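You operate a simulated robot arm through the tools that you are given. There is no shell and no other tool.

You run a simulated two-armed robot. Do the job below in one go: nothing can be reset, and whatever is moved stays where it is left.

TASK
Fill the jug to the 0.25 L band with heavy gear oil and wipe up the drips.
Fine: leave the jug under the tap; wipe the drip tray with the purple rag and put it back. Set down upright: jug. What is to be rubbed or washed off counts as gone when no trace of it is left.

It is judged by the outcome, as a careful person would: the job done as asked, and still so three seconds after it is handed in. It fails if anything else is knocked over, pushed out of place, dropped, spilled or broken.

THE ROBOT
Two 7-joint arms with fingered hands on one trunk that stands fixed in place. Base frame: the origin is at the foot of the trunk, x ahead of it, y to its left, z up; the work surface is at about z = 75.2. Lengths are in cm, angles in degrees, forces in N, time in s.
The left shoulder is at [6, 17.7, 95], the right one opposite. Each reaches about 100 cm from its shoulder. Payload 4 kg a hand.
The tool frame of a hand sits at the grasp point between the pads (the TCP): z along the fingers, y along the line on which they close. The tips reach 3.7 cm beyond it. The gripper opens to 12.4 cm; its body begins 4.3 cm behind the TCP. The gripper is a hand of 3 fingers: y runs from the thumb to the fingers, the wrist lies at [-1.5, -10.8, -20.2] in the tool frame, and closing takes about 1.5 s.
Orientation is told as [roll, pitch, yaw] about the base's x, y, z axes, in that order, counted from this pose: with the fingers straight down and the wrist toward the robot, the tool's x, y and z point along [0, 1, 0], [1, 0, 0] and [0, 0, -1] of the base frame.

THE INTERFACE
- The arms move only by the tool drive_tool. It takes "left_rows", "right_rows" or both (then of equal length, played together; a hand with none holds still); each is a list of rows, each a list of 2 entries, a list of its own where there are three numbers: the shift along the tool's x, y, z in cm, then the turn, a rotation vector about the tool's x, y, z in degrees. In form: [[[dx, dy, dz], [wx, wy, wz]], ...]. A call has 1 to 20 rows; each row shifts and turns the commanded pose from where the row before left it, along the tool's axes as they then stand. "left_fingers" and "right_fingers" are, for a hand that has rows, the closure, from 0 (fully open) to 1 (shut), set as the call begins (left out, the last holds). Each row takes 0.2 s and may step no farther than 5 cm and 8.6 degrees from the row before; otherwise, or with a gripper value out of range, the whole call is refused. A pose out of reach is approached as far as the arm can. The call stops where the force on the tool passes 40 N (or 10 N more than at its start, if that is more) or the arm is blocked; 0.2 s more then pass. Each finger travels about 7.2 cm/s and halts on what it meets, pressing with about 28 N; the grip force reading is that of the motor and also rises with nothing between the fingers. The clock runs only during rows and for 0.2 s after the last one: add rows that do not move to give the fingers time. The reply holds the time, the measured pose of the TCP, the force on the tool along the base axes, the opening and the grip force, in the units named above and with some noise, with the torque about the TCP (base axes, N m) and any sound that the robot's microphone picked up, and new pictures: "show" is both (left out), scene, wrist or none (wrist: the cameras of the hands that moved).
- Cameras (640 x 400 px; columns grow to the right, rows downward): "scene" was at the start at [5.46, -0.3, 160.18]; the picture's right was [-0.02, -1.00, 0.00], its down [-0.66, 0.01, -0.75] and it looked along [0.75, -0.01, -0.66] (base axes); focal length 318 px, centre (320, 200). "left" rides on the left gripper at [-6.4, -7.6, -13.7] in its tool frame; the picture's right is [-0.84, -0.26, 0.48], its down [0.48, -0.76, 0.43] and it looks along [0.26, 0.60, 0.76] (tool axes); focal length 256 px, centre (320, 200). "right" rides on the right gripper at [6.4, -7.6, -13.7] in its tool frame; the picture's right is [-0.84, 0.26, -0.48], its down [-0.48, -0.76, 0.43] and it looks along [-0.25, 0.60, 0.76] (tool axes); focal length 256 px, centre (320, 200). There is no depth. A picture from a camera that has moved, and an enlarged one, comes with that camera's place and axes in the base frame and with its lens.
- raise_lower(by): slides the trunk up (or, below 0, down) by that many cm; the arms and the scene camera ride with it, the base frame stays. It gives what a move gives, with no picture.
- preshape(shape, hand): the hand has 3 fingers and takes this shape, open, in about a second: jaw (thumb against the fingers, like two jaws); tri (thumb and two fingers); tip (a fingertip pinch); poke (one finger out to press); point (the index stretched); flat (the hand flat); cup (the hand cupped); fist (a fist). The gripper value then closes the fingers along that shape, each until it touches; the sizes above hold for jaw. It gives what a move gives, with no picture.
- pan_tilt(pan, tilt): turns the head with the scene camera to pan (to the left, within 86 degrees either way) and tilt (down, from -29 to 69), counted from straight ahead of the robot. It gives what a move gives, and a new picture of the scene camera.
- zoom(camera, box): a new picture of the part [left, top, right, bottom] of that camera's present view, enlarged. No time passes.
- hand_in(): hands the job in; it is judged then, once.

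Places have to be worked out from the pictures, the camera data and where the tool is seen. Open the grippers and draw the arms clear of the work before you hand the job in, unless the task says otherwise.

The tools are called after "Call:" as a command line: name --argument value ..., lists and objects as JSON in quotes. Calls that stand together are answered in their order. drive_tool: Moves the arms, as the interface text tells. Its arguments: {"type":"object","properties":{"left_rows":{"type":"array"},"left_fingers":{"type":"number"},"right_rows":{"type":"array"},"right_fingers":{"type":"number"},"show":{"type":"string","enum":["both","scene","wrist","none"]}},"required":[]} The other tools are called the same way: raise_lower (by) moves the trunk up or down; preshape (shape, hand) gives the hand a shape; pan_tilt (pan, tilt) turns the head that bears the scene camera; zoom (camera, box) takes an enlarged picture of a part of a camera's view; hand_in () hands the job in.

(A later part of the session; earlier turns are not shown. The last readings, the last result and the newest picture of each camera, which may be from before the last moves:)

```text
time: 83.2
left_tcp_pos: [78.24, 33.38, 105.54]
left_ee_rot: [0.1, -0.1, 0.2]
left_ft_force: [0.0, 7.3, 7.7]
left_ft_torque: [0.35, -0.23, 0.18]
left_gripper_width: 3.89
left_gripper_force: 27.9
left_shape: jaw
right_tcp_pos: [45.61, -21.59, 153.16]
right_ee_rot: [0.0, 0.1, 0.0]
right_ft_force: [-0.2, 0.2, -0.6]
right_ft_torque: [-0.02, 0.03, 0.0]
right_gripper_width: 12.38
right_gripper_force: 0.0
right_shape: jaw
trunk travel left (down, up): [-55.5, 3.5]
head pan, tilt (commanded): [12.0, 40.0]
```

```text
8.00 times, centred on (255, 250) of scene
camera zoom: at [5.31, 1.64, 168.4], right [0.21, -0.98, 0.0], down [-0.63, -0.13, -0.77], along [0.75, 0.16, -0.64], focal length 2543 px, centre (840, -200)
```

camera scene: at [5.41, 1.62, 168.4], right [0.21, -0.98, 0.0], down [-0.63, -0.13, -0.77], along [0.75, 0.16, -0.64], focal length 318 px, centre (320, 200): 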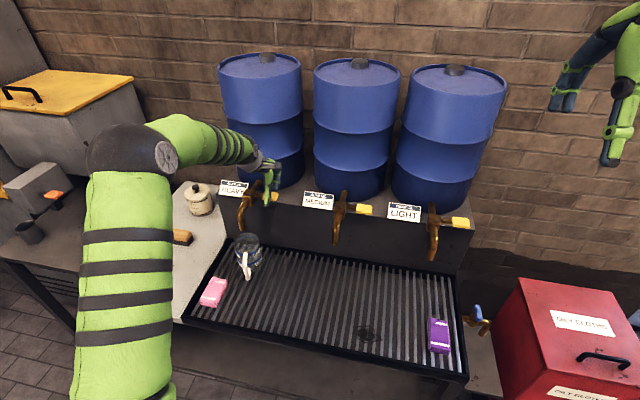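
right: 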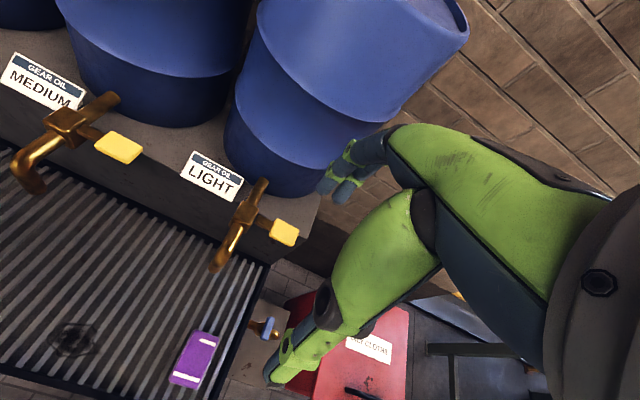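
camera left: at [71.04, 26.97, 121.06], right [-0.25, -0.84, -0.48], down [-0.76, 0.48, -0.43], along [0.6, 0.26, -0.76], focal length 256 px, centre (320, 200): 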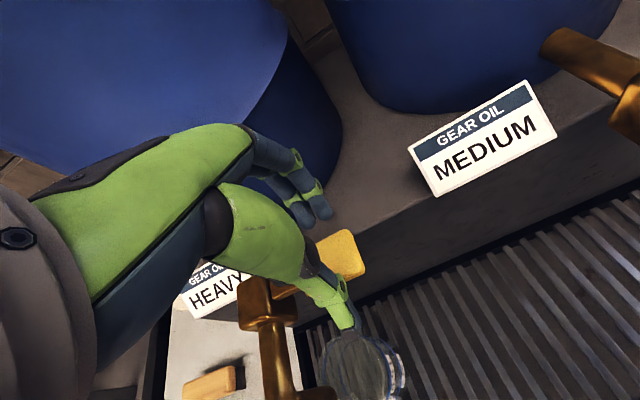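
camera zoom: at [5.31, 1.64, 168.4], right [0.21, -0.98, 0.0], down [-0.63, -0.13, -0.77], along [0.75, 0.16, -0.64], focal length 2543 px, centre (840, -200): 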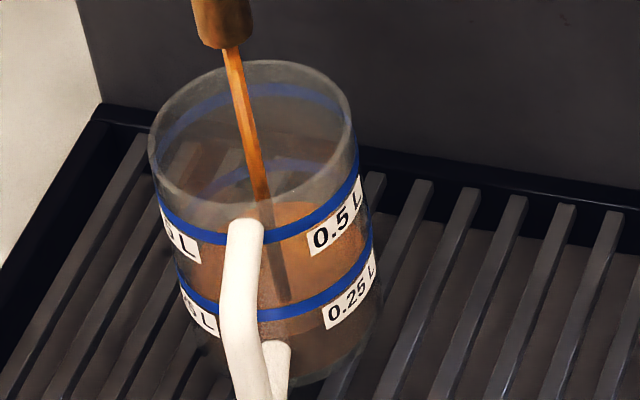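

The oil's rim is now at 260 px vs the band's arc at ~231 px; about 14 s remain. I hold another 4 s and check.

Call:
drive_tool --left_rows '[[[0, 0, 0], [0, 0, 0]], [[0, 0, 0], [0, 0, 0]], [[0, 0, 0], [0, 0, 0]], [[0, 0, 0], [0, 0, 0]], [[0, 0, 0], [0, 0, 0]], [[0, 0, 0], [0, 0, 0]], [[0, 0, 0], [0, 0, 0]], [[0, 0, 0], [0, 0, 0]], [[0, 0, 0], [0, 0, 0]], [[0, 0, 0], [0, 0, 0]], [[0, 0, 0], [0, 0, 0]], [[0, 0, 0], [0, 0, 0]], [[0, 0, 0], [0, 0, 0]], [[0, 0, 0], [0, 0, 0]], [[0, 0, 0], [0, 0, 0]], [[0, 0, 0], [0, 0, 0]], [[0, 0, 0], [0, 0, 0]], [[0, 0, 0], [0, 0, 0]], [[0, 0, 0], [0, 0, 0]], [[0, 0, 0], [0, 0, 0]]]' --show "none"

Call:
zoom --camera "left" --box '[320, 310, 400, 390]'

Call:
zoom --camera "scene" --box '[235, 225, 275, 275]'

```text
time: 87.4
left_tcp_pos: [78.33, 33.41, 105.54]
left_ee_rot: [0.1, 0.0, 0.1]
left_ft_force: [-0.6, 6.1, 7.7]
left_ft_torque: [0.34, -0.19, 0.14]
left_gripper_width: 3.87
left_gripper_force: 27.7
left_shape: jaw
right_tcp_pos: [45.61, -21.6, 153.13]
right_ee_rot: [0.0, 0.0, 0.1]
right_ft_force: [0.5, 0.0, 0.2]
right_ft_torque: [0.01, 0.0, 0.02]
right_gripper_width: 12.39
right_gripper_force: 0.0
right_shape: jaw
trunk travel left (down, up): [-55.5, 3.5]
head pan, tilt (commanded): [12.0, 40.0]
```

```text
5.00 times, centred on (360, 350) of left
camera zoom: at [70.63, 26.84, 119.32], right [-0.25, -0.84, -0.48], down [-0.76, 0.48, -0.44], along [0.6, 0.26, -0.76], focal length 1280 px, centre (120, -550)
```

zoom: 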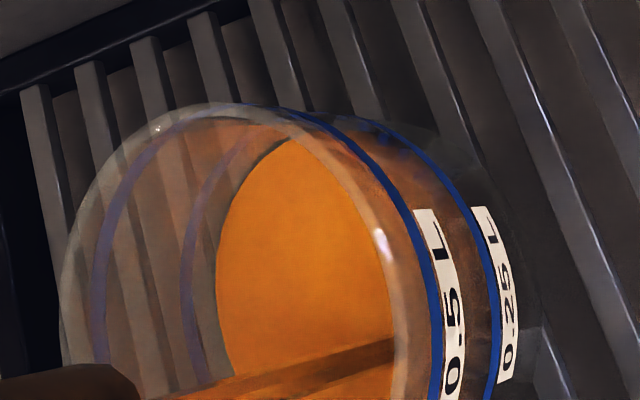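

```text
8.00 times, centred on (255, 250) of scene
camera zoom: at [5.31, 1.64, 168.4], right [0.21, -0.98, 0.0], down [-0.63, -0.13, -0.77], along [0.75, 0.16, -0.64], focal length 2543 px, centre (840, -200)
```

zoom: 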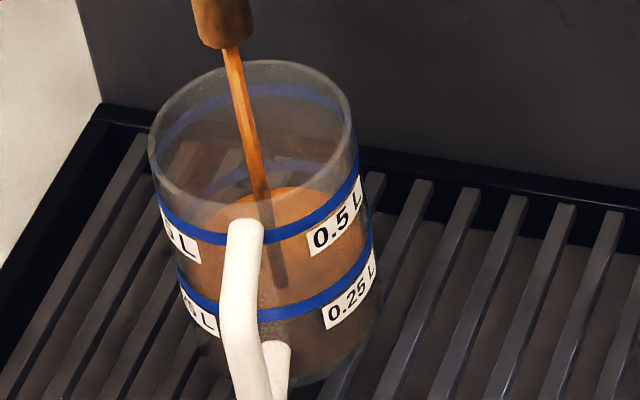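

About 6–9 s remain by the arc comparison. I zoom the scene view more on the front wall to see the surface edge against the band.

Call:
zoom --camera "scene" --box '[245, 245, 265, 275]'

```text
13.33 times, centred on (255, 260) of scene
camera zoom: at [5.31, 1.64, 168.4], right [0.21, -0.98, 0.0], down [-0.63, -0.13, -0.77], along [0.75, 0.16, -0.64], focal length 4239 px, centre (1187, -600)
```

zoom: 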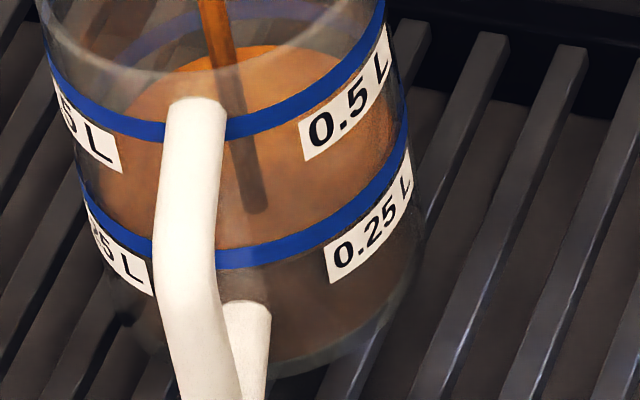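

The front edge of the oil surface is just reaching the lower edge of the 0.25 band. I hold ~2 s more and re-check.

Call:
drive_tool --left_rows '[[[0, 0, 0], [0, 0, 0]], [[0, 0, 0], [0, 0, 0]], [[0, 0, 0], [0, 0, 0]], [[0, 0, 0], [0, 0, 0]], [[0, 0, 0], [0, 0, 0]], [[0, 0, 0], [0, 0, 0]], [[0, 0, 0], [0, 0, 0]], [[0, 0, 0], [0, 0, 0]], [[0, 0, 0], [0, 0, 0]]]' --show "none"

Call:
zoom --camera "left" --box '[320, 310, 400, 390]'

Call:
zoom --camera "scene" --box '[245, 245, 265, 275]'

```text
time: 89.4
left_tcp_pos: [78.26, 33.41, 105.58]
left_ee_rot: [0.1, 0.0, 0.1]
left_ft_force: [0.3, 7.6, 8.2]
left_ft_torque: [0.35, -0.22, 0.15]
left_gripper_width: 3.85
left_gripper_force: 27.9
left_shape: jaw
right_tcp_pos: [45.67, -21.63, 153.11]
right_ee_rot: [0.1, 0.0, 0.0]
right_ft_force: [1.0, -1.0, -0.1]
right_ft_torque: [-0.04, -0.01, -0.02]
right_gripper_width: 12.37
right_gripper_force: 0.0
right_shape: jaw
trunk travel left (down, up): [-55.5, 3.5]
head pan, tilt (commanded): [12.0, 40.0]
```

```text
5.00 times, centred on (360, 350) of left
camera zoom: at [70.64, 26.84, 119.32], right [-0.25, -0.84, -0.48], down [-0.76, 0.48, -0.44], along [0.6, 0.26, -0.76], focal length 1280 px, centre (120, -550)
```

zoom: 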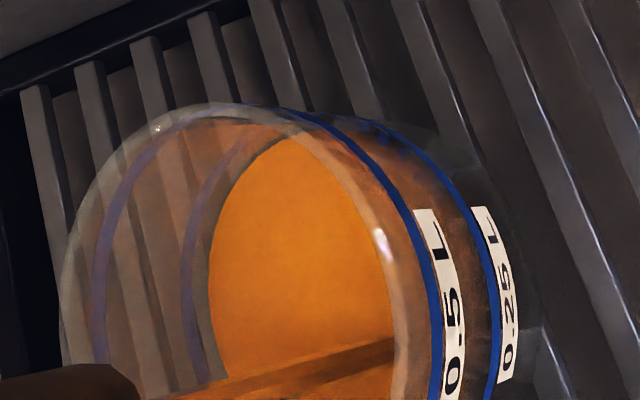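

```text
13.33 times, centred on (255, 260) of scene
camera zoom: at [5.31, 1.64, 168.4], right [0.21, -0.98, 0.0], down [-0.63, -0.13, -0.77], along [0.75, 0.16, -0.64], focal length 4239 px, centre (1187, -600)
```

zoom: 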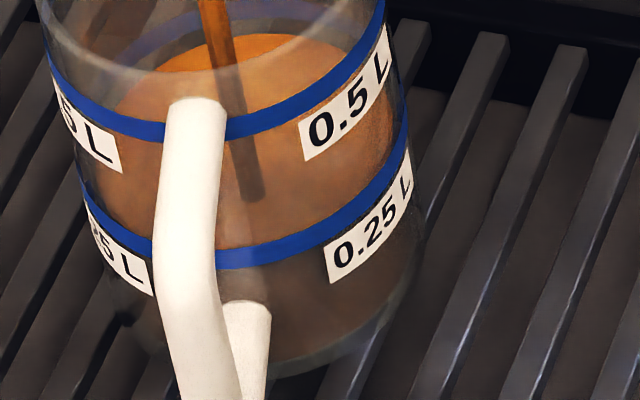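

Left-arc geometry suggests the level is ~0.7 cm below the band's centre. I zoom at the back wall in the scene view for a cross-check.

Call:
zoom --camera "scene" --box '[244, 234, 268, 256]'

Call:
zoom --camera "left" --box '[325, 335, 365, 375]'

```text
16.00 times, centred on (256, 245) of scene
camera zoom: at [5.31, 1.64, 168.4], right [0.21, -0.98, 0.0], down [-0.63, -0.13, -0.77], along [0.75, 0.16, -0.64], focal length 5086 px, centre (1344, -520)
```

zoom: 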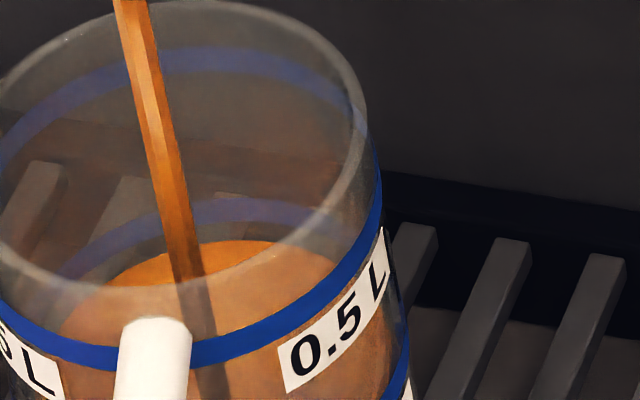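

```text
10.00 times, centred on (345, 355) of left
camera zoom: at [70.64, 26.84, 119.32], right [-0.25, -0.84, -0.48], down [-0.76, 0.48, -0.44], along [0.6, 0.26, -0.76], focal length 2560 px, centre (70, -1350)
```

zoom: 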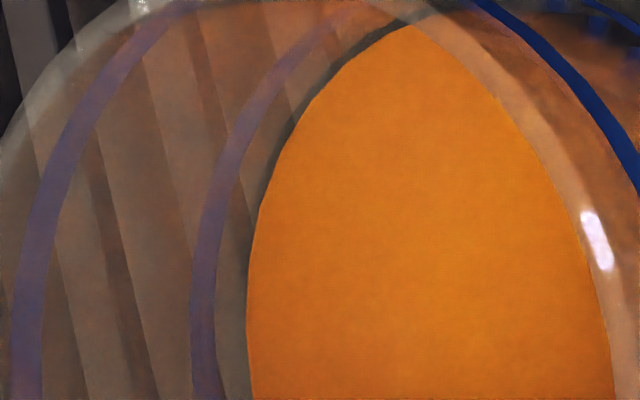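

Both views agree: level ≈0.65 cm below the band's centre, rising 0.16 cm/s → about 4 s left. I hold 2.2 s and check again.

Call:
drive_tool --left_rows '[[[0, 0, 0], [0, 0, 0]], [[0, 0, 0], [0, 0, 0]], [[0, 0, 0], [0, 0, 0]], [[0, 0, 0], [0, 0, 0]], [[0, 0, 0], [0, 0, 0]], [[0, 0, 0], [0, 0, 0]], [[0, 0, 0], [0, 0, 0]], [[0, 0, 0], [0, 0, 0]], [[0, 0, 0], [0, 0, 0]], [[0, 0, 0], [0, 0, 0]]]' --show "none"

Call:
zoom --camera "scene" --box '[244, 234, 268, 256]'

Call:
zoom --camera "left" --box '[325, 335, 365, 375]'

```text
time: 91.6
left_tcp_pos: [78.27, 33.36, 105.5]
left_ee_rot: [0.1, -0.1, 0.2]
left_ft_force: [-0.2, 6.2, 7.0]
left_ft_torque: [0.33, -0.21, 0.13]
left_gripper_width: 3.84
left_gripper_force: 28.3
left_shape: jaw
right_tcp_pos: [45.55, -21.6, 153.19]
right_ee_rot: [0.1, 0.0, 0.1]
right_ft_force: [-0.5, -0.9, -0.6]
right_ft_torque: [-0.01, 0.02, 0.0]
right_gripper_width: 12.37
right_gripper_force: 0.0
right_shape: jaw
trunk travel left (down, up): [-55.5, 3.5]
head pan, tilt (commanded): [12.0, 40.0]
```

```text
16.00 times, centred on (256, 245) of scene
camera zoom: at [5.31, 1.64, 168.4], right [0.21, -0.98, 0.0], down [-0.63, -0.13, -0.77], along [0.75, 0.16, -0.64], focal length 5086 px, centre (1344, -520)
```

zoom: 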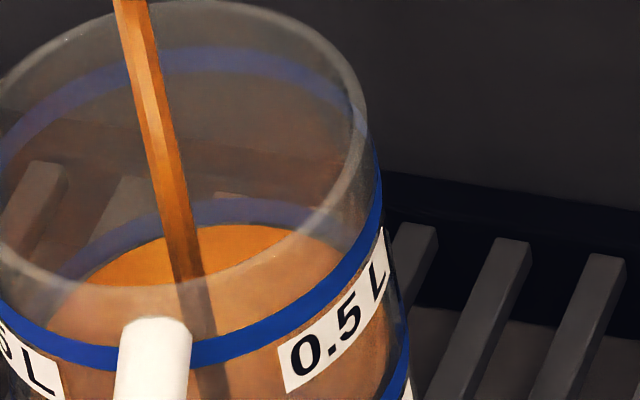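

```text
10.00 times, centred on (345, 355) of left
camera zoom: at [70.64, 26.84, 119.32], right [-0.25, -0.84, -0.48], down [-0.76, 0.48, -0.44], along [0.6, 0.26, -0.76], focal length 2560 px, centre (70, -1350)
```

zoom: 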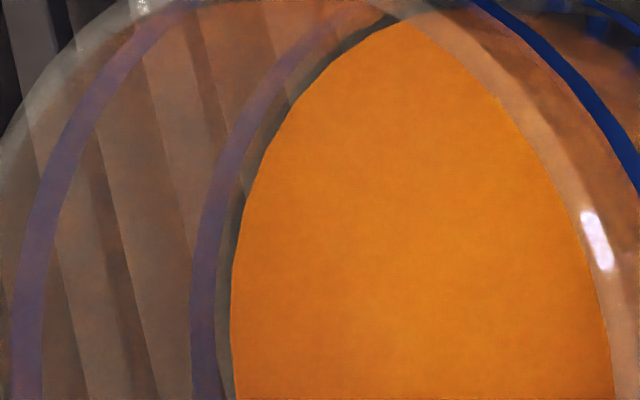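

Only about 0.2 cm (≈1 s of flow) remains. I hold one more tick and then lift the paddle back up 1.2 cm to shut the tap.

Call:
drive_tool --left_rows '[[[0, 0, 0], [0, 0, 0]], [[0, 0, -0.5], [0, 0, 0]], [[0, 0, -0.5], [0, 0, 0]], [[0, 0, -0.2], [0, 0, 0]]]' --show "none"

Call:
zoom --camera "scene" --box '[244, 234, 268, 256]'

Call:
zoom --camera "left" --box '[325, 335, 365, 375]'

Call:
zoom --camera "scene" --box '[210, 160, 310, 280]'

```text
time: 92.6
left_tcp_pos: [78.24, 33.28, 106.6]
left_ee_rot: [0.0, 0.2, 0.1]
left_ft_force: [6.5, 4.9, -3.9]
left_ft_torque: [0.13, -0.35, 0.05]
left_gripper_width: 3.73
left_gripper_force: 28.2
left_shape: jaw
right_tcp_pos: [45.65, -21.54, 152.95]
right_ee_rot: [0.0, 0.0, -0.1]
right_ft_force: [0.0, 0.4, -1.3]
right_ft_torque: [-0.01, 0.01, 0.0]
right_gripper_width: 12.38
right_gripper_force: 0.1
right_shape: jaw
trunk travel left (down, up): [-55.5, 3.5]
head pan, tilt (commanded): [12.0, 40.0]
```

```text
16.00 times, centred on (256, 245) of scene
camera zoom: at [5.5, 1.66, 168.38], right [0.21, -0.98, 0.0], down [-0.63, -0.13, -0.77], along [0.75, 0.16, -0.64], focal length 5086 px, centre (1344, -520)
```

zoom: 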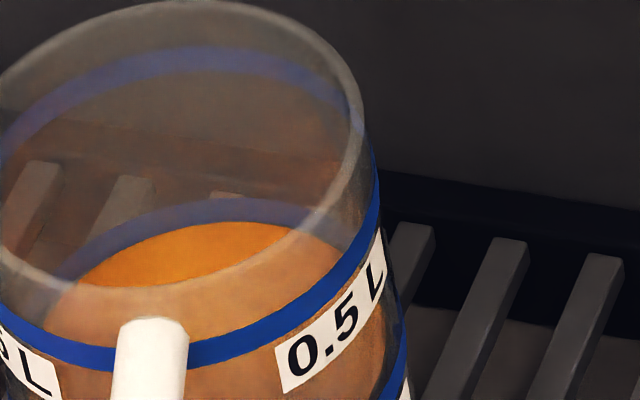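

```text
10.00 times, centred on (345, 355) of left
camera zoom: at [70.53, 26.8, 120.42], right [-0.26, -0.84, -0.48], down [-0.76, 0.48, -0.43], along [0.6, 0.26, -0.76], focal length 2560 px, centre (70, -1350)
```

zoom: 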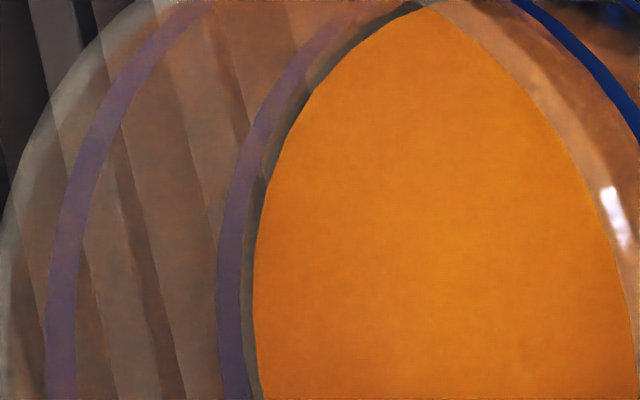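

```text
3.33 times, centred on (260, 220) of scene
camera zoom: at [5.5, 1.66, 168.38], right [0.21, -0.98, 0.0], down [-0.63, -0.13, -0.77], along [0.75, 0.16, -0.64], focal length 1060 px, centre (520, 133)
```

zoom: 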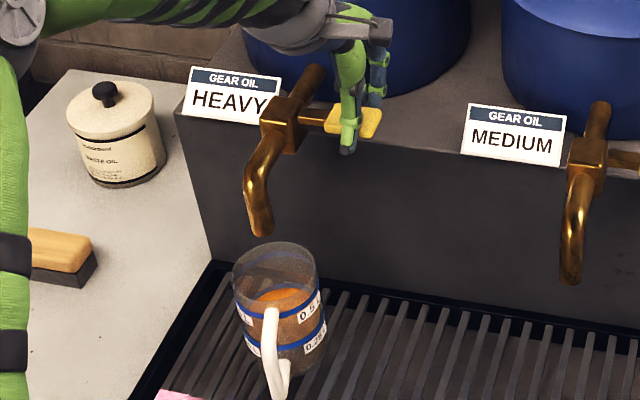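

The stream has stopped and the level sits at the middle of the 0.25 L band within ~0.1 cm. I open the fingers, then lift straight off the paddle.

Call:
drive_tool --left_rows '[[[0, 0, 0], [0, 0, 0]], [[0, 0, 0], [0, 0, 0]], [[0, 0, 0], [0, 0, 0]], [[0, 0, 0], [0, 0, 0]]]' --left_fingers 0.4 --show "none"

Call:
zoom --camera "scene" --box '[210, 160, 310, 280]'

Call:
zoom --camera "left" --box '[220, 160, 460, 400]'

```text
time: 93.6
left_tcp_pos: [78.11, 33.31, 106.93]
left_ee_rot: [0.1, -0.1, 0.0]
left_ft_force: [0.0, -0.1, -0.7]
left_ft_torque: [0.0, 0.03, -0.02]
left_gripper_width: 7.39
left_gripper_force: 0.1
left_shape: jaw
right_tcp_pos: [45.66, -21.59, 153.17]
right_ee_rot: [0.0, -0.1, 0.0]
right_ft_force: [0.1, 0.4, -0.1]
right_ft_torque: [0.0, 0.01, -0.01]
right_gripper_width: 12.37
right_gripper_force: 0.0
right_shape: jaw
trunk travel left (down, up): [-55.5, 3.5]
head pan, tilt (commanded): [12.0, 40.0]
```

```text
3.33 times, centred on (260, 220) of scene
camera zoom: at [5.39, 1.6, 168.4], right [0.21, -0.98, 0.0], down [-0.63, -0.13, -0.77], along [0.75, 0.16, -0.64], focal length 1060 px, centre (520, 133)
```

zoom: 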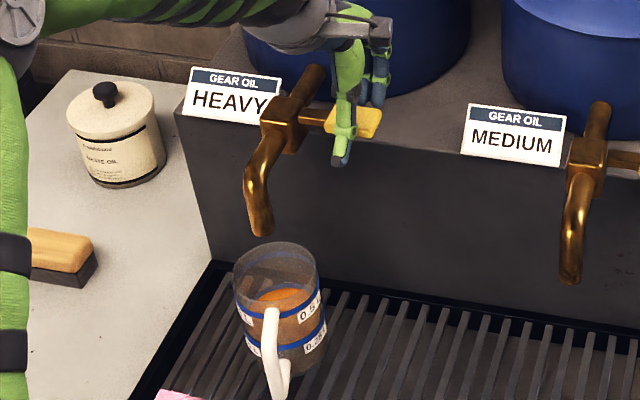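

```text
1.67 times, centred on (340, 280) of left
camera zoom: at [70.45, 26.77, 120.57], right [-0.25, -0.84, -0.48], down [-0.76, 0.48, -0.43], along [0.6, 0.26, -0.76], focal length 427 px, centre (287, 67)
```

zoom: 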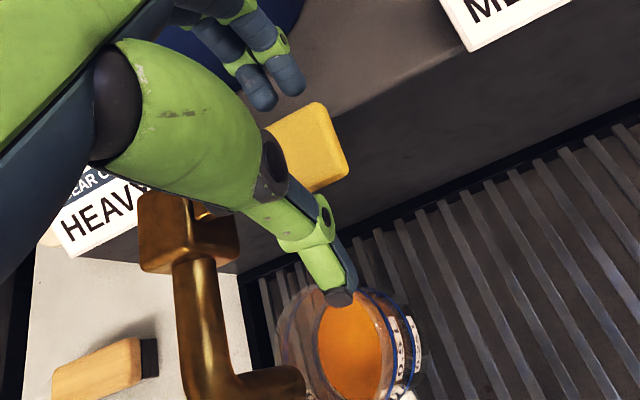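

Fingers are clear of the paddle and there's no dripping. I centre slightly, lift straight up, and retreat the left hand back.

Call:
drive_tool --left_rows '[[[0, 0.5, 0], [0, 0, 0]], [[0, 0, -2.5], [0, 0, 0]], [[0, 0, -3], [0, 0, 0]], [[0, 0, -4], [0, 0, 0]], [[0, -2, -4], [0, 0, 0]], [[0, -4, -2], [0, 0, 0]], [[0, -4.5, 0], [0, 0, 0]], [[0, -4.5, 0], [0, 0, 0]], [[0, -4.5, 0], [0, 0, 0]], [[0, -4.5, 0], [0, 0, 0]]]' --show "scene"

Call:
zoom --camera "scene" --box '[210, 160, 310, 280]'

Call:
zoom --camera "scene" --box '[300, 270, 480, 390]'

```text
time: 95.8
left_tcp_pos: [54.47, 33.34, 122.08]
left_ee_rot: [0.0, -0.2, 0.1]
left_ft_force: [0.3, -0.3, 0.0]
left_ft_torque: [0.03, 0.01, 0.03]
left_gripper_width: 7.42
left_gripper_force: 0.0
left_shape: jaw
right_tcp_pos: [45.38, -21.66, 153.13]
right_ee_rot: [0.1, -0.2, 0.0]
right_ft_force: [0.7, -0.8, 0.5]
right_ft_torque: [0.0, -0.04, -0.02]
right_gripper_width: 12.37
right_gripper_force: 0.0
right_shape: jaw
trunk travel left (down, up): [-55.5, 3.5]
head pan, tilt (commanded): [12.0, 40.0]
camera scene: at [5.2, 1.62, 168.41], right [0.21, -0.98, 0.0], down [-0.63, -0.13, -0.77], along [0.75, 0.16, -0.64], focal length 318 px, centre (320, 200)
```

scene: 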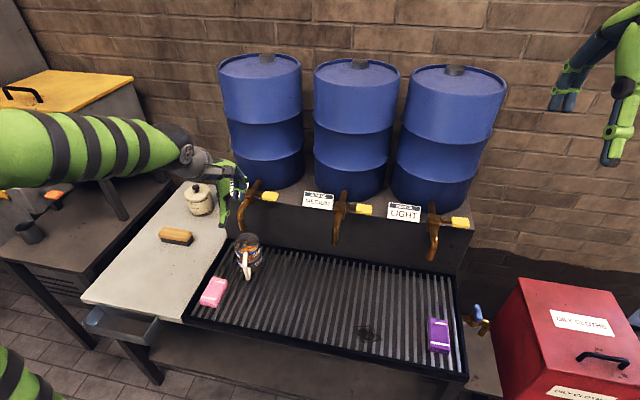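

```text
3.33 times, centred on (260, 220) of scene
camera zoom: at [5.2, 1.62, 168.41], right [0.21, -0.98, 0.0], down [-0.63, -0.13, -0.77], along [0.75, 0.16, -0.64], focal length 1060 px, centre (520, 133)
```

zoom: 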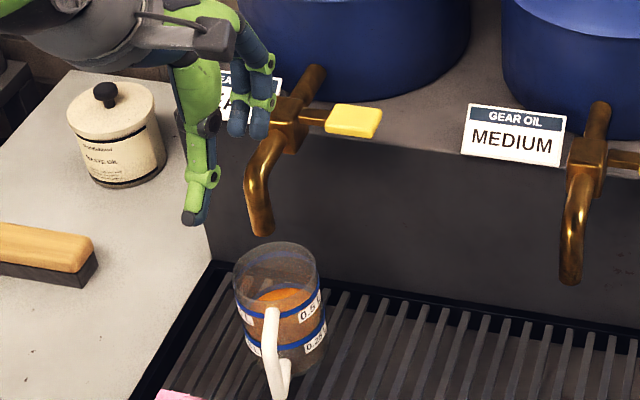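

```text
3.33 times, centred on (390, 330) of scene
camera zoom: at [5.2, 1.62, 168.41], right [0.21, -0.98, 0.0], down [-0.63, -0.13, -0.77], along [0.75, 0.16, -0.64], focal length 1060 px, centre (87, -233)
```

zoom: 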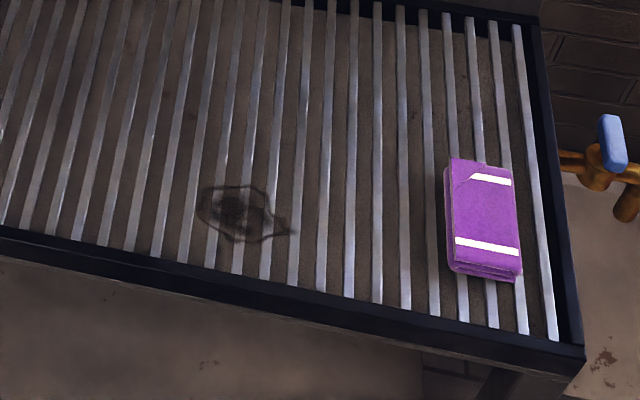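

The jug is filled and the tap shut, with no new drips around it. Now the wiping: the purple rag is centred near (57.9, −22.9), 10×5.5 cm, and the drip stain near (55.5, −2). I yaw the right hand 90° so it closes across the rag's width, and draw the left hand back.

Call:
drive_tool --right_rows '[[[0, 0, 0], [0, 0, -8.18]], [[0, 0, 0], [0, 0, -8.18]], [[0, 0, 0], [0, 0, -8.18]], [[0, 0, 0], [0, 0, -8.18]], [[0, 0, 0], [0, 0, -8.18]], [[0, 0, 0], [0, 0, -8.18]], [[0, 0, 0], [0, 0, -8.18]], [[0, 0, 0], [0, 0, -8.18]], [[0, 0, 0], [0, 0, -8.18]], [[0, 0, 0], [0, 0, -8.18]], [[0, 0, 0], [0, 0, -8.18]]]' --left_rows '[[[0, -1.2, 0], [0, 0, 0]], [[0, -1.2, 0], [0, 0, 0]], [[0, -1.2, 0], [0, 0, 0]], [[0, -1.2, 0], [0, 0, 0]], [[0, -1.2, 0], [0, 0, 0]], [[0, -1.2, 0], [0, 0, 0]], [[0, -1.2, 0], [0, 0, 0]], [[0, -1.2, 0], [0, 0, 0]], [[0, -1.2, 0], [0, 0, 0]], [[0, -1.2, 0], [0, 0, 0]], [[0, -1.2, 0], [0, 0, 0]]]' --show "none"

Call:
pan_tilt --pan -5 --tilt 45

```text
time: 98.2
left_tcp_pos: [41.56, 33.13, 122.24]
left_ee_rot: [0.2, 0.0, 0.1]
left_ft_force: [0.0, -0.1, 0.4]
left_ft_torque: [-0.01, 0.02, -0.01]
left_gripper_width: 7.4
left_gripper_force: 0.2
left_shape: jaw
right_tcp_pos: [45.57, -21.71, 153.23]
right_ee_rot: [0.0, 0.0, 90.1]
right_ft_force: [1.0, 0.5, 0.1]
right_ft_torque: [-0.01, 0.02, -0.01]
right_gripper_width: 12.35
right_gripper_force: 0.1
right_shape: jaw
trunk travel left (down, up): [-55.5, 3.5]
head pan, tilt (commanded): [12.0, 40.0]
```

```text
time: 99.0
left_tcp_pos: [41.54, 33.02, 122.08]
left_ee_rot: [0.2, -0.2, 0.1]
left_ft_force: [-0.2, -0.4, -0.1]
left_ft_torque: [0.0, 0.01, 0.03]
left_gripper_width: 7.4
left_gripper_force: 0.2
left_shape: jaw
right_tcp_pos: [45.56, -21.62, 153.13]
right_ee_rot: [0.0, 0.0, 90.0]
right_ft_force: [-0.7, -0.1, -0.8]
right_ft_torque: [-0.03, 0.04, 0.01]
right_gripper_width: 12.38
right_gripper_force: 0.1
right_shape: jaw
trunk travel left (down, up): [-55.5, 3.5]
head pan, tilt (commanded): [-5.0, 45.0]
camera scene: at [5.17, -0.87, 167.67], right [-0.09, -1.0, 0.0], down [-0.7, 0.06, -0.71], along [0.7, -0.06, -0.71], focal length 318 px, centre (320, 200)
```

scene: 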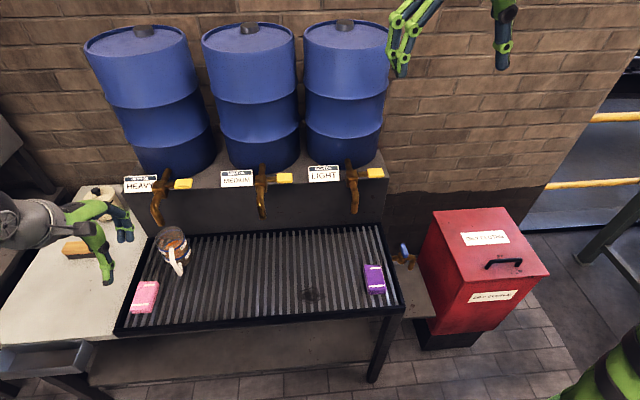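

I take close views of the rag and stain from this head pose to fix their positions.

Call:
zoom --camera "scene" --box '[280, 240, 420, 330]'

Call:
zoom --camera "scene" --box '[130, 210, 230, 320]'

```text
4.44 times, centred on (350, 285) of scene
camera zoom: at [5.17, -0.87, 167.67], right [-0.09, -1.0, 0.0], down [-0.7, 0.06, -0.71], along [0.7, -0.06, -0.71], focal length 1413 px, centre (187, -178)
```

zoom: 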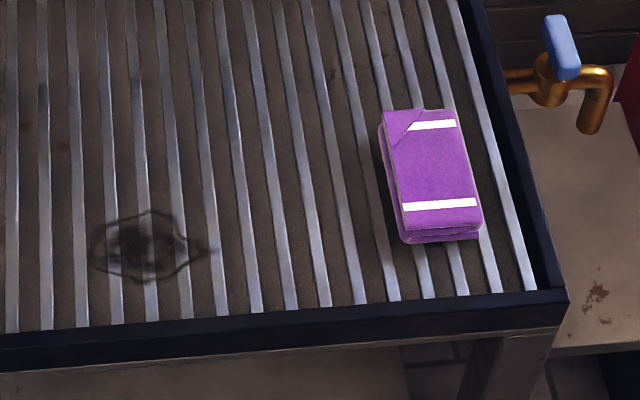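

```text
3.64 times, centred on (180, 265) of scene
camera zoom: at [5.17, -0.87, 167.67], right [-0.09, -1.0, 0.0], down [-0.7, 0.06, -0.71], along [0.7, -0.06, -0.71], focal length 1156 px, centre (829, -36)
```

zoom: 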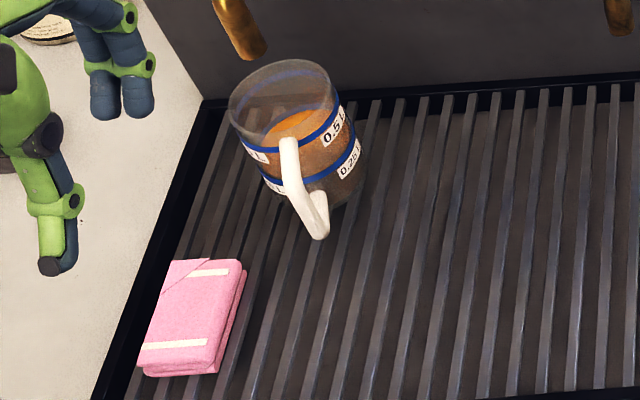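

Stain spans x≈51.5–57.5, y≈−7…2; the rag's top is x 53–62.7, y −25.9…−20.5. I bring the right hand down above the rag.

Call:
drive_tool --right_rows '[[[-1.03, -0.133, 4.75], [0, 0, 0]], [[-1.03, -0.133, 4.75], [0, 0, 0]], [[-1.03, -0.133, 4.75], [0, 0, 0]], [[-1.03, -0.133, 4.75], [0, 0, 0]], [[-1.03, -0.133, 4.75], [0, 0, 0]], [[-1.03, -0.133, 4.75], [0, 0, 0]], [[-1.03, -0.133, 4.75], [0, 0, 0]], [[-1.03, -0.133, 4.75], [0, 0, 0]], [[-1.03, -0.133, 4.75], [0, 0, 0]], [[-1.03, -0.133, 4.75], [0, 0, 0]], [[-1.03, -0.133, 4.75], [0, 0, 0]], [[-1.03, -0.133, 4.75], [0, 0, 0]]]' --right_fingers 0.38 --show "both"

```text
time: 101.6
left_tcp_pos: [41.55, 33.03, 122.18]
left_ee_rot: [0.2, 0.1, 0.0]
left_ft_force: [-1.0, -0.2, -0.1]
left_ft_torque: [-0.02, 0.02, 0.04]
left_gripper_width: 7.39
left_gripper_force: 0.1
left_shape: jaw
right_tcp_pos: [57.87, -23.13, 96.33]
right_ee_rot: [0.0, 0.0, 89.9]
right_ft_force: [-0.2, -0.6, 0.4]
right_ft_torque: [0.0, -0.01, 0.0]
right_gripper_width: 7.7
right_gripper_force: 0.0
right_shape: jaw
trunk travel left (down, up): [-55.5, 3.5]
head pan, tilt (commanded): [-5.0, 45.0]
camera scene: at [5.25, -0.95, 167.68], right [-0.09, -1.0, 0.0], down [-0.7, 0.06, -0.71], along [0.7, -0.06, -0.71], focal length 318 px, centre (320, 200)
camera right: at [51.34, -30.85, 109.99], right [0.84, 0.26, 0.48], down [0.48, -0.76, -0.43], along [0.26, 0.6, -0.76], focal length 256 px, centre (320, 200)
```

scene: 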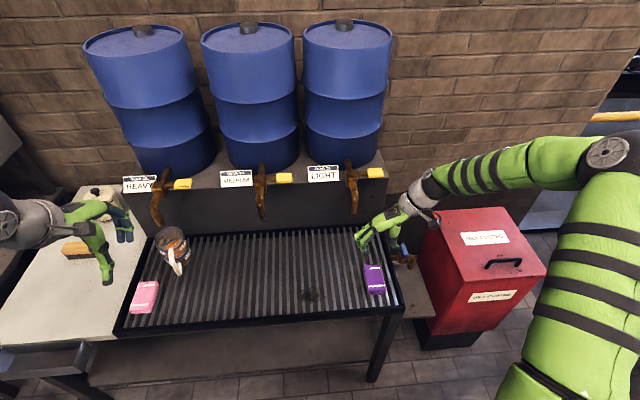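
right: 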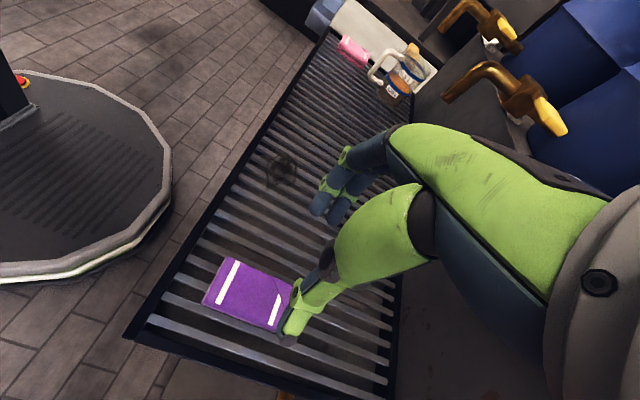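

Triangulation confirms rag centre ≈ (57.8, −23.0) and stain ≈ (55, −2.3). I descend to z≈81 and look.

Call:
drive_tool --right_rows '[[[0, 0, 4], [0, 0, 0]], [[0, 0, 4], [0, 0, 0]], [[0, 0, 4], [0, 0, 0]], [[0, 0, 3.2], [0, 0, 0]]]' --show "both"

Call:
zoom --camera "scene" --box '[330, 210, 430, 310]'

Call:
zoom --camera "right" --box '[180, 160, 400, 380]'

```text
time: 102.6
left_tcp_pos: [41.56, 33.02, 122.09]
left_ee_rot: [0.1, 0.0, 0.1]
left_ft_force: [-0.5, 0.0, -0.2]
left_ft_torque: [0.03, 0.01, 0.04]
left_gripper_width: 7.42
left_gripper_force: 0.1
left_shape: jaw
right_tcp_pos: [58.08, -23.26, 80.71]
right_ee_rot: [-0.1, 0.0, 89.9]
right_ft_force: [-0.9, 0.5, 0.0]
right_ft_torque: [-0.03, -0.03, 0.0]
right_gripper_width: 7.74
right_gripper_force: 0.0
right_shape: jaw
trunk travel left (down, up): [-55.5, 3.5]
head pan, tilt (commanded): [-5.0, 45.0]
camera scene: at [5.19, -0.89, 167.68], right [-0.09, -1.0, 0.0], down [-0.7, 0.06, -0.71], along [0.7, -0.06, -0.71], focal length 318 px, centre (320, 200)
camera right: at [51.44, -30.93, 94.44], right [0.84, 0.26, 0.48], down [0.48, -0.76, -0.43], along [0.26, 0.6, -0.76], focal length 256 px, centre (320, 200)
```

scene: 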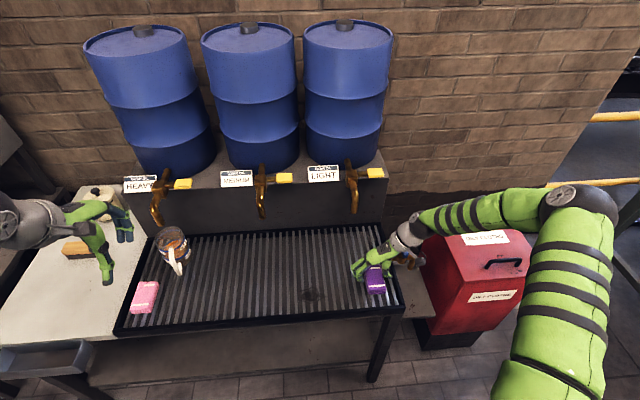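
right: 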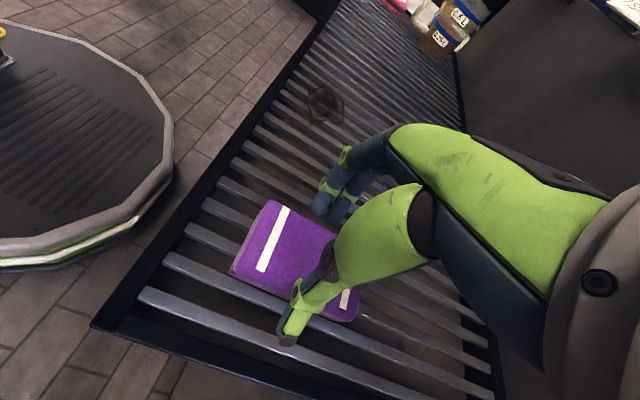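

```text
4.00 times, centred on (380, 260) of scene
camera zoom: at [5.19, -0.89, 167.68], right [-0.09, -1.0, 0.0], down [-0.7, 0.06, -0.71], along [0.7, -0.06, -0.71], focal length 1272 px, centre (80, -40)
```

zoom: 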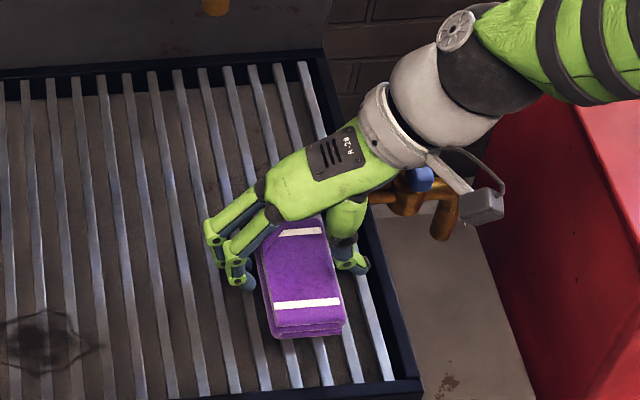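

```text
1.82 times, centred on (290, 270) of right
camera zoom: at [51.44, -30.93, 94.44], right [0.84, 0.26, 0.48], down [0.48, -0.76, -0.43], along [0.26, 0.6, -0.76], focal length 465 px, centre (374, 73)
```

zoom: 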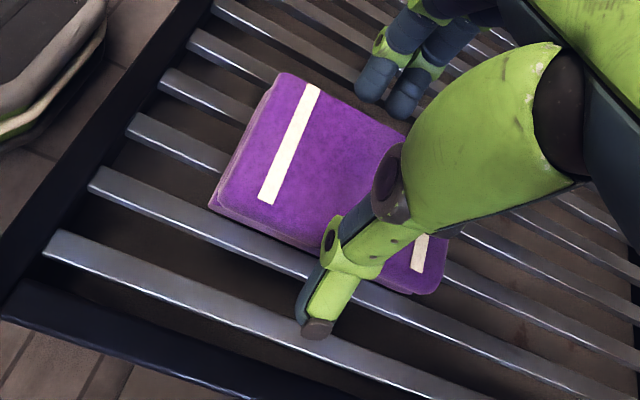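

The digits straddle the rag squarely. I lower 1.1 cm more and close on it.

Call:
drive_tool --right_rows '[[[0, 0, 0.6], [0, 0, 0]], [[0, 0, 0.5], [0, 0, 0]]]' --show "none"

Call:
drive_tool --right_rows '[[[0, 0, 0], [0, 0, 0]], [[0, 0, 0], [0, 0, 0]], [[0, 0, 0], [0, 0, 0]], [[0, 0, 0], [0, 0, 0]], [[0, 0, 0], [0, 0, 0]]]' --right_fingers 1 --show "none"

Call:
zoom --camera "scene" --box '[330, 210, 430, 310]'

Call:
zoom --camera "right" --box '[180, 160, 400, 380]'

```text
time: 103.2
left_tcp_pos: [41.57, 33.12, 122.21]
left_ee_rot: [0.1, -0.1, 0.2]
left_ft_force: [1.1, 0.3, 1.0]
left_ft_torque: [0.0, 0.03, -0.01]
left_gripper_width: 7.43
left_gripper_force: 0.1
left_shape: jaw
right_tcp_pos: [57.91, -23.15, 79.65]
right_ee_rot: [-0.1, -0.1, 90.0]
right_ft_force: [-0.3, -1.3, 3.0]
right_ft_torque: [-0.11, 0.02, 0.01]
right_gripper_width: 7.76
right_gripper_force: 0.0
right_shape: jaw
trunk travel left (down, up): [-55.5, 3.5]
head pan, tilt (commanded): [-5.0, 45.0]
```

```text
time: 104.4
left_tcp_pos: [41.45, 33.05, 122.03]
left_ee_rot: [0.1, -0.2, 0.1]
left_ft_force: [-0.3, -0.1, -0.6]
left_ft_torque: [0.01, -0.01, -0.02]
left_gripper_width: 7.43
left_gripper_force: 0.0
left_shape: jaw
right_tcp_pos: [57.89, -23.12, 79.64]
right_ee_rot: [-0.2, 0.1, 89.9]
right_ft_force: [0.9, -4.1, 10.3]
right_ft_torque: [-0.11, 0.01, 0.01]
right_gripper_width: 6.66
right_gripper_force: 28.2
right_shape: jaw
trunk travel left (down, up): [-55.5, 3.5]
head pan, tilt (commanded): [-5.0, 45.0]
```

```text
4.00 times, centred on (380, 260) of scene
camera zoom: at [5.1, -0.88, 167.68], right [-0.09, -1.0, 0.0], down [-0.7, 0.06, -0.71], along [0.7, -0.06, -0.71], focal length 1272 px, centre (80, -40)
```

zoom: 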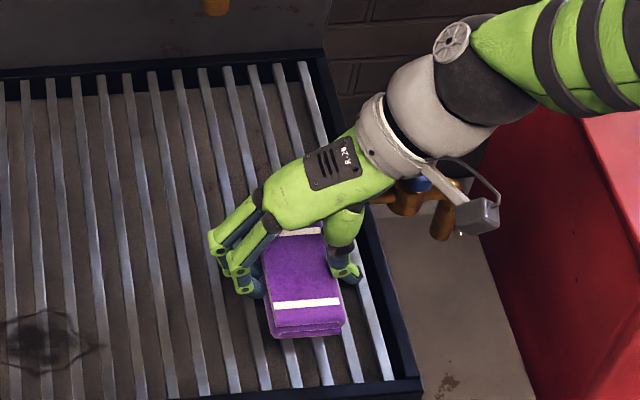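

```text
1.82 times, centred on (290, 270) of right
camera zoom: at [51.31, -30.86, 93.41], right [0.84, 0.26, 0.48], down [0.48, -0.76, -0.43], along [0.26, 0.6, -0.76], focal length 465 px, centre (374, 73)
```

zoom: 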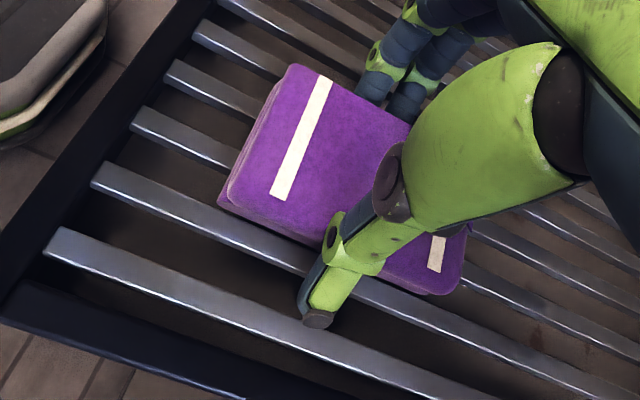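

The reading shows 10 N up and a 6.66 cm opening: the tips are likely pressing on the slats. I raise 0.6 cm so they can close on the rag itself.

Call:
drive_tool --right_rows '[[[0, 0, -0.3], [0, 0, 0]], [[0, 0, -0.3], [0, 0, 0]], [[0, 0, 0], [0, 0, 0]], [[0, 0, 0], [0, 0, 0]], [[0, 0, 0], [0, 0, 0]]]' --right_fingers 1 --show "none"

Call:
zoom --camera "scene" --box '[330, 210, 430, 310]'

Call:
zoom --camera "right" --box '[180, 160, 400, 380]'

```text
time: 105.6
left_tcp_pos: [41.54, 33.07, 122.23]
left_ee_rot: [0.2, 0.0, 0.1]
left_ft_force: [-0.9, -0.5, 0.0]
left_ft_torque: [0.01, 0.0, 0.01]
left_gripper_width: 7.4
left_gripper_force: 0.1
left_shape: jaw
right_tcp_pos: [57.87, -23.19, 80.41]
right_ee_rot: [0.0, 0.0, 90.0]
right_ft_force: [0.0, -0.5, -0.5]
right_ft_torque: [0.02, -0.01, 0.0]
right_gripper_width: 6.63
right_gripper_force: 28.1
right_shape: jaw
trunk travel left (down, up): [-55.5, 3.5]
head pan, tilt (commanded): [-5.0, 45.0]
```

```text
4.00 times, centred on (380, 260) of scene
camera zoom: at [5.17, -0.88, 167.67], right [-0.09, -1.0, 0.0], down [-0.7, 0.06, -0.71], along [0.7, -0.06, -0.71], focal length 1272 px, centre (80, -40)
```

zoom: 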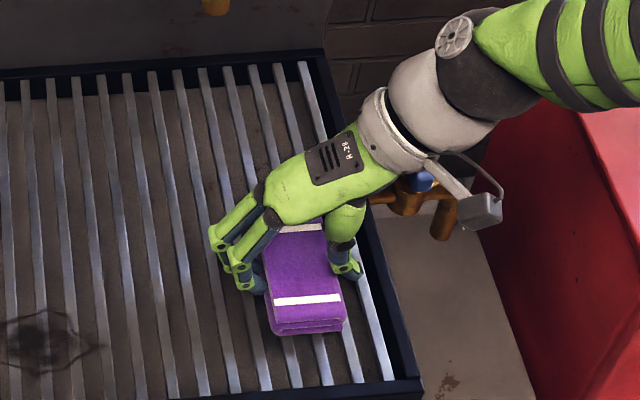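

```text
1.82 times, centred on (290, 270) of right
camera zoom: at [51.34, -30.88, 94.03], right [0.84, 0.26, 0.48], down [0.48, -0.76, -0.43], along [0.26, 0.6, -0.76], focal length 465 px, centre (374, 73)
```

zoom: 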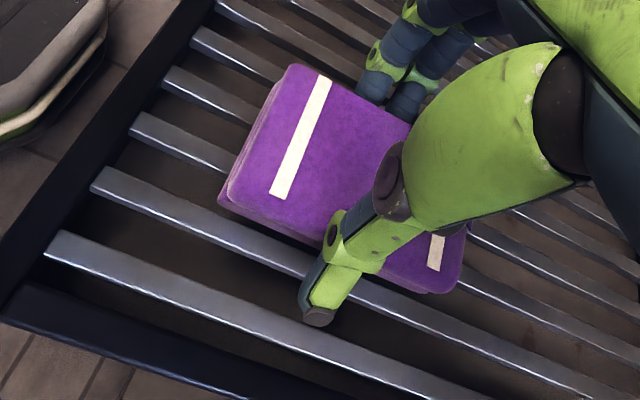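

The rag now moves with the hand (6.6 cm wide, 28 N), so it is gripped. I lift it 4 cm to confirm.

Call:
drive_tool --right_rows '[[[0, 0, -1], [0, 0, 0]], [[0, 0, -1.5], [0, 0, 0]], [[0, 0, -1.5], [0, 0, 0]]]' --show "none"

Call:
zoom --camera "scene" --box '[330, 210, 430, 310]'

Call:
zoom --camera "right" --box '[180, 0, 480, 380]'

```text
time: 106.4
left_tcp_pos: [41.62, 33.1, 122.14]
left_ee_rot: [0.0, -0.1, 0.0]
left_ft_force: [0.6, 0.4, -1.0]
left_ft_torque: [0.0, 0.02, 0.05]
left_gripper_width: 7.42
left_gripper_force: 0.1
left_shape: jaw
right_tcp_pos: [57.92, -23.1, 84.37]
right_ee_rot: [0.0, 0.1, 90.0]
right_ft_force: [0.8, 0.1, -0.6]
right_ft_torque: [0.02, -0.01, 0.0]
right_gripper_width: 6.63
right_gripper_force: 28.2
right_shape: jaw
trunk travel left (down, up): [-55.5, 3.5]
head pan, tilt (commanded): [-5.0, 45.0]
```

```text
4.00 times, centred on (380, 260) of scene
camera zoom: at [5.15, -0.87, 167.67], right [-0.09, -1.0, 0.0], down [-0.7, 0.06, -0.71], along [0.7, -0.06, -0.71], focal length 1272 px, centre (80, -40)
```

zoom: 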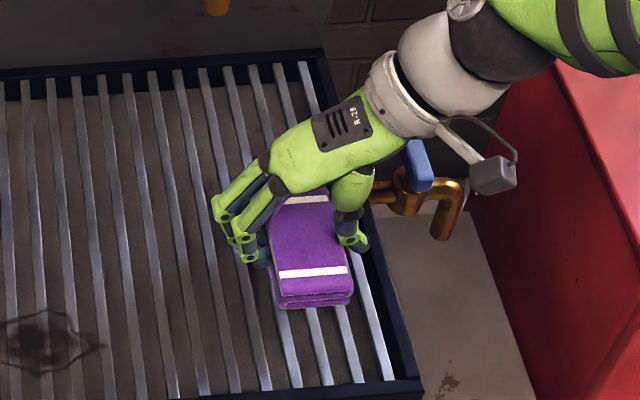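

```text
1.05 times, centred on (330, 190) of right (not enlarged: the box is as wide or as high as the picture)
camera zoom: at [51.32, -30.82, 98.12], right [0.84, 0.26, 0.48], down [0.48, -0.76, -0.43], along [0.25, 0.6, -0.76], focal length 270 px, centre (310, 210)
```

zoom: 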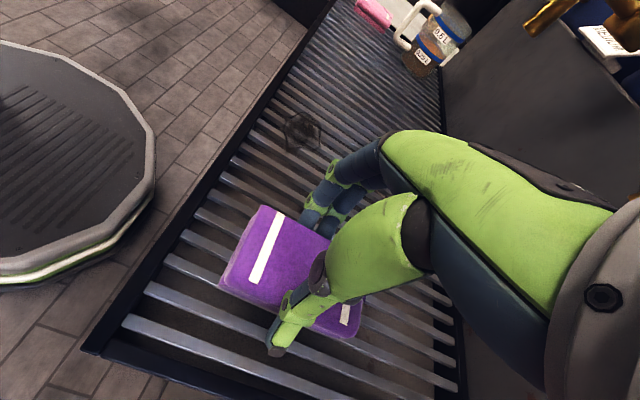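

The rag hangs securely. I carry it over to the stain's right half (centre ≈ (57, −5)) and set it down with light pressure.

Call:
drive_tool --right_rows '[[[0.22, 4.5, 0], [0, 0, 0]], [[0.22, 4.5, 0], [0, 0, 0]], [[0.22, 4.5, 0], [0, 0, 0]], [[0.22, 4.5, 0], [0, 0, 0]], [[0, 0, 2], [0, 0, 0]], [[0, 0, 1.6], [0, 0, 0]], [[0, 0, 0.8], [0, 0, 0]], [[0, 0, 0.4], [0, 0, 0]]]' --show "both"

Call:
zoom --camera "scene" --box '[260, 230, 380, 330]'

```text
time: 108.2
left_tcp_pos: [41.52, 33.07, 122.28]
left_ee_rot: [0.1, -0.2, 0.1]
left_ft_force: [0.0, -0.2, 0.0]
left_ft_torque: [-0.01, 0.01, 0.04]
left_gripper_width: 7.39
left_gripper_force: 0.0
left_shape: jaw
right_tcp_pos: [57.11, -5.22, 79.76]
right_ee_rot: [-0.2, 0.0, 90.0]
right_ft_force: [-1.7, -0.9, 6.9]
right_ft_torque: [-0.03, 0.04, 0.01]
right_gripper_width: 6.63
right_gripper_force: 27.7
right_shape: jaw
trunk travel left (down, up): [-55.5, 3.5]
head pan, tilt (commanded): [-5.0, 45.0]
camera scene: at [5.08, -0.89, 167.7], right [-0.09, -1.0, 0.0], down [-0.7, 0.06, -0.71], along [0.7, -0.06, -0.71], focal length 318 px, centre (320, 200)
camera right: at [50.55, -12.92, 93.44], right [0.84, 0.26, 0.48], down [0.48, -0.76, -0.43], along [0.26, 0.6, -0.76], focal length 256 px, centre (320, 200)
```

scene: 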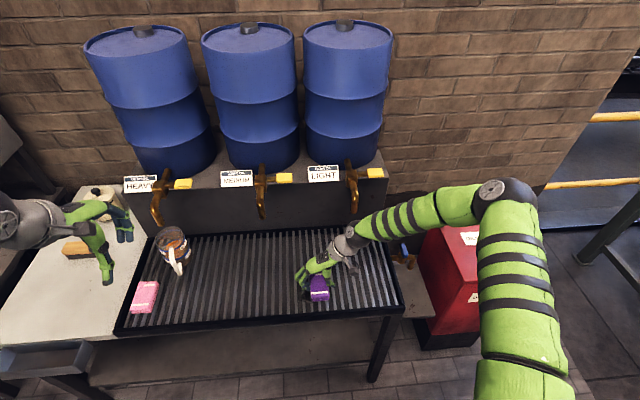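
right: 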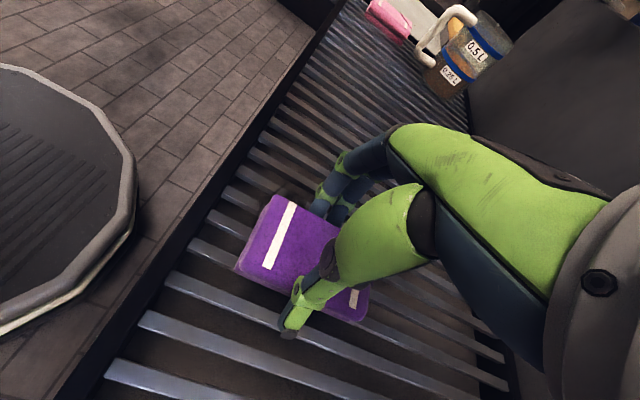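

```text
4.00 times, centred on (320, 280) of scene
camera zoom: at [5.08, -0.89, 167.7], right [-0.09, -1.0, 0.0], down [-0.7, 0.06, -0.71], along [0.7, -0.06, -0.71], focal length 1272 px, centre (320, -120)
```

zoom: 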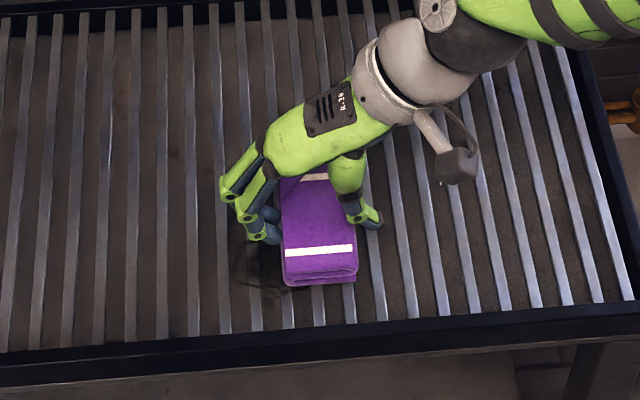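

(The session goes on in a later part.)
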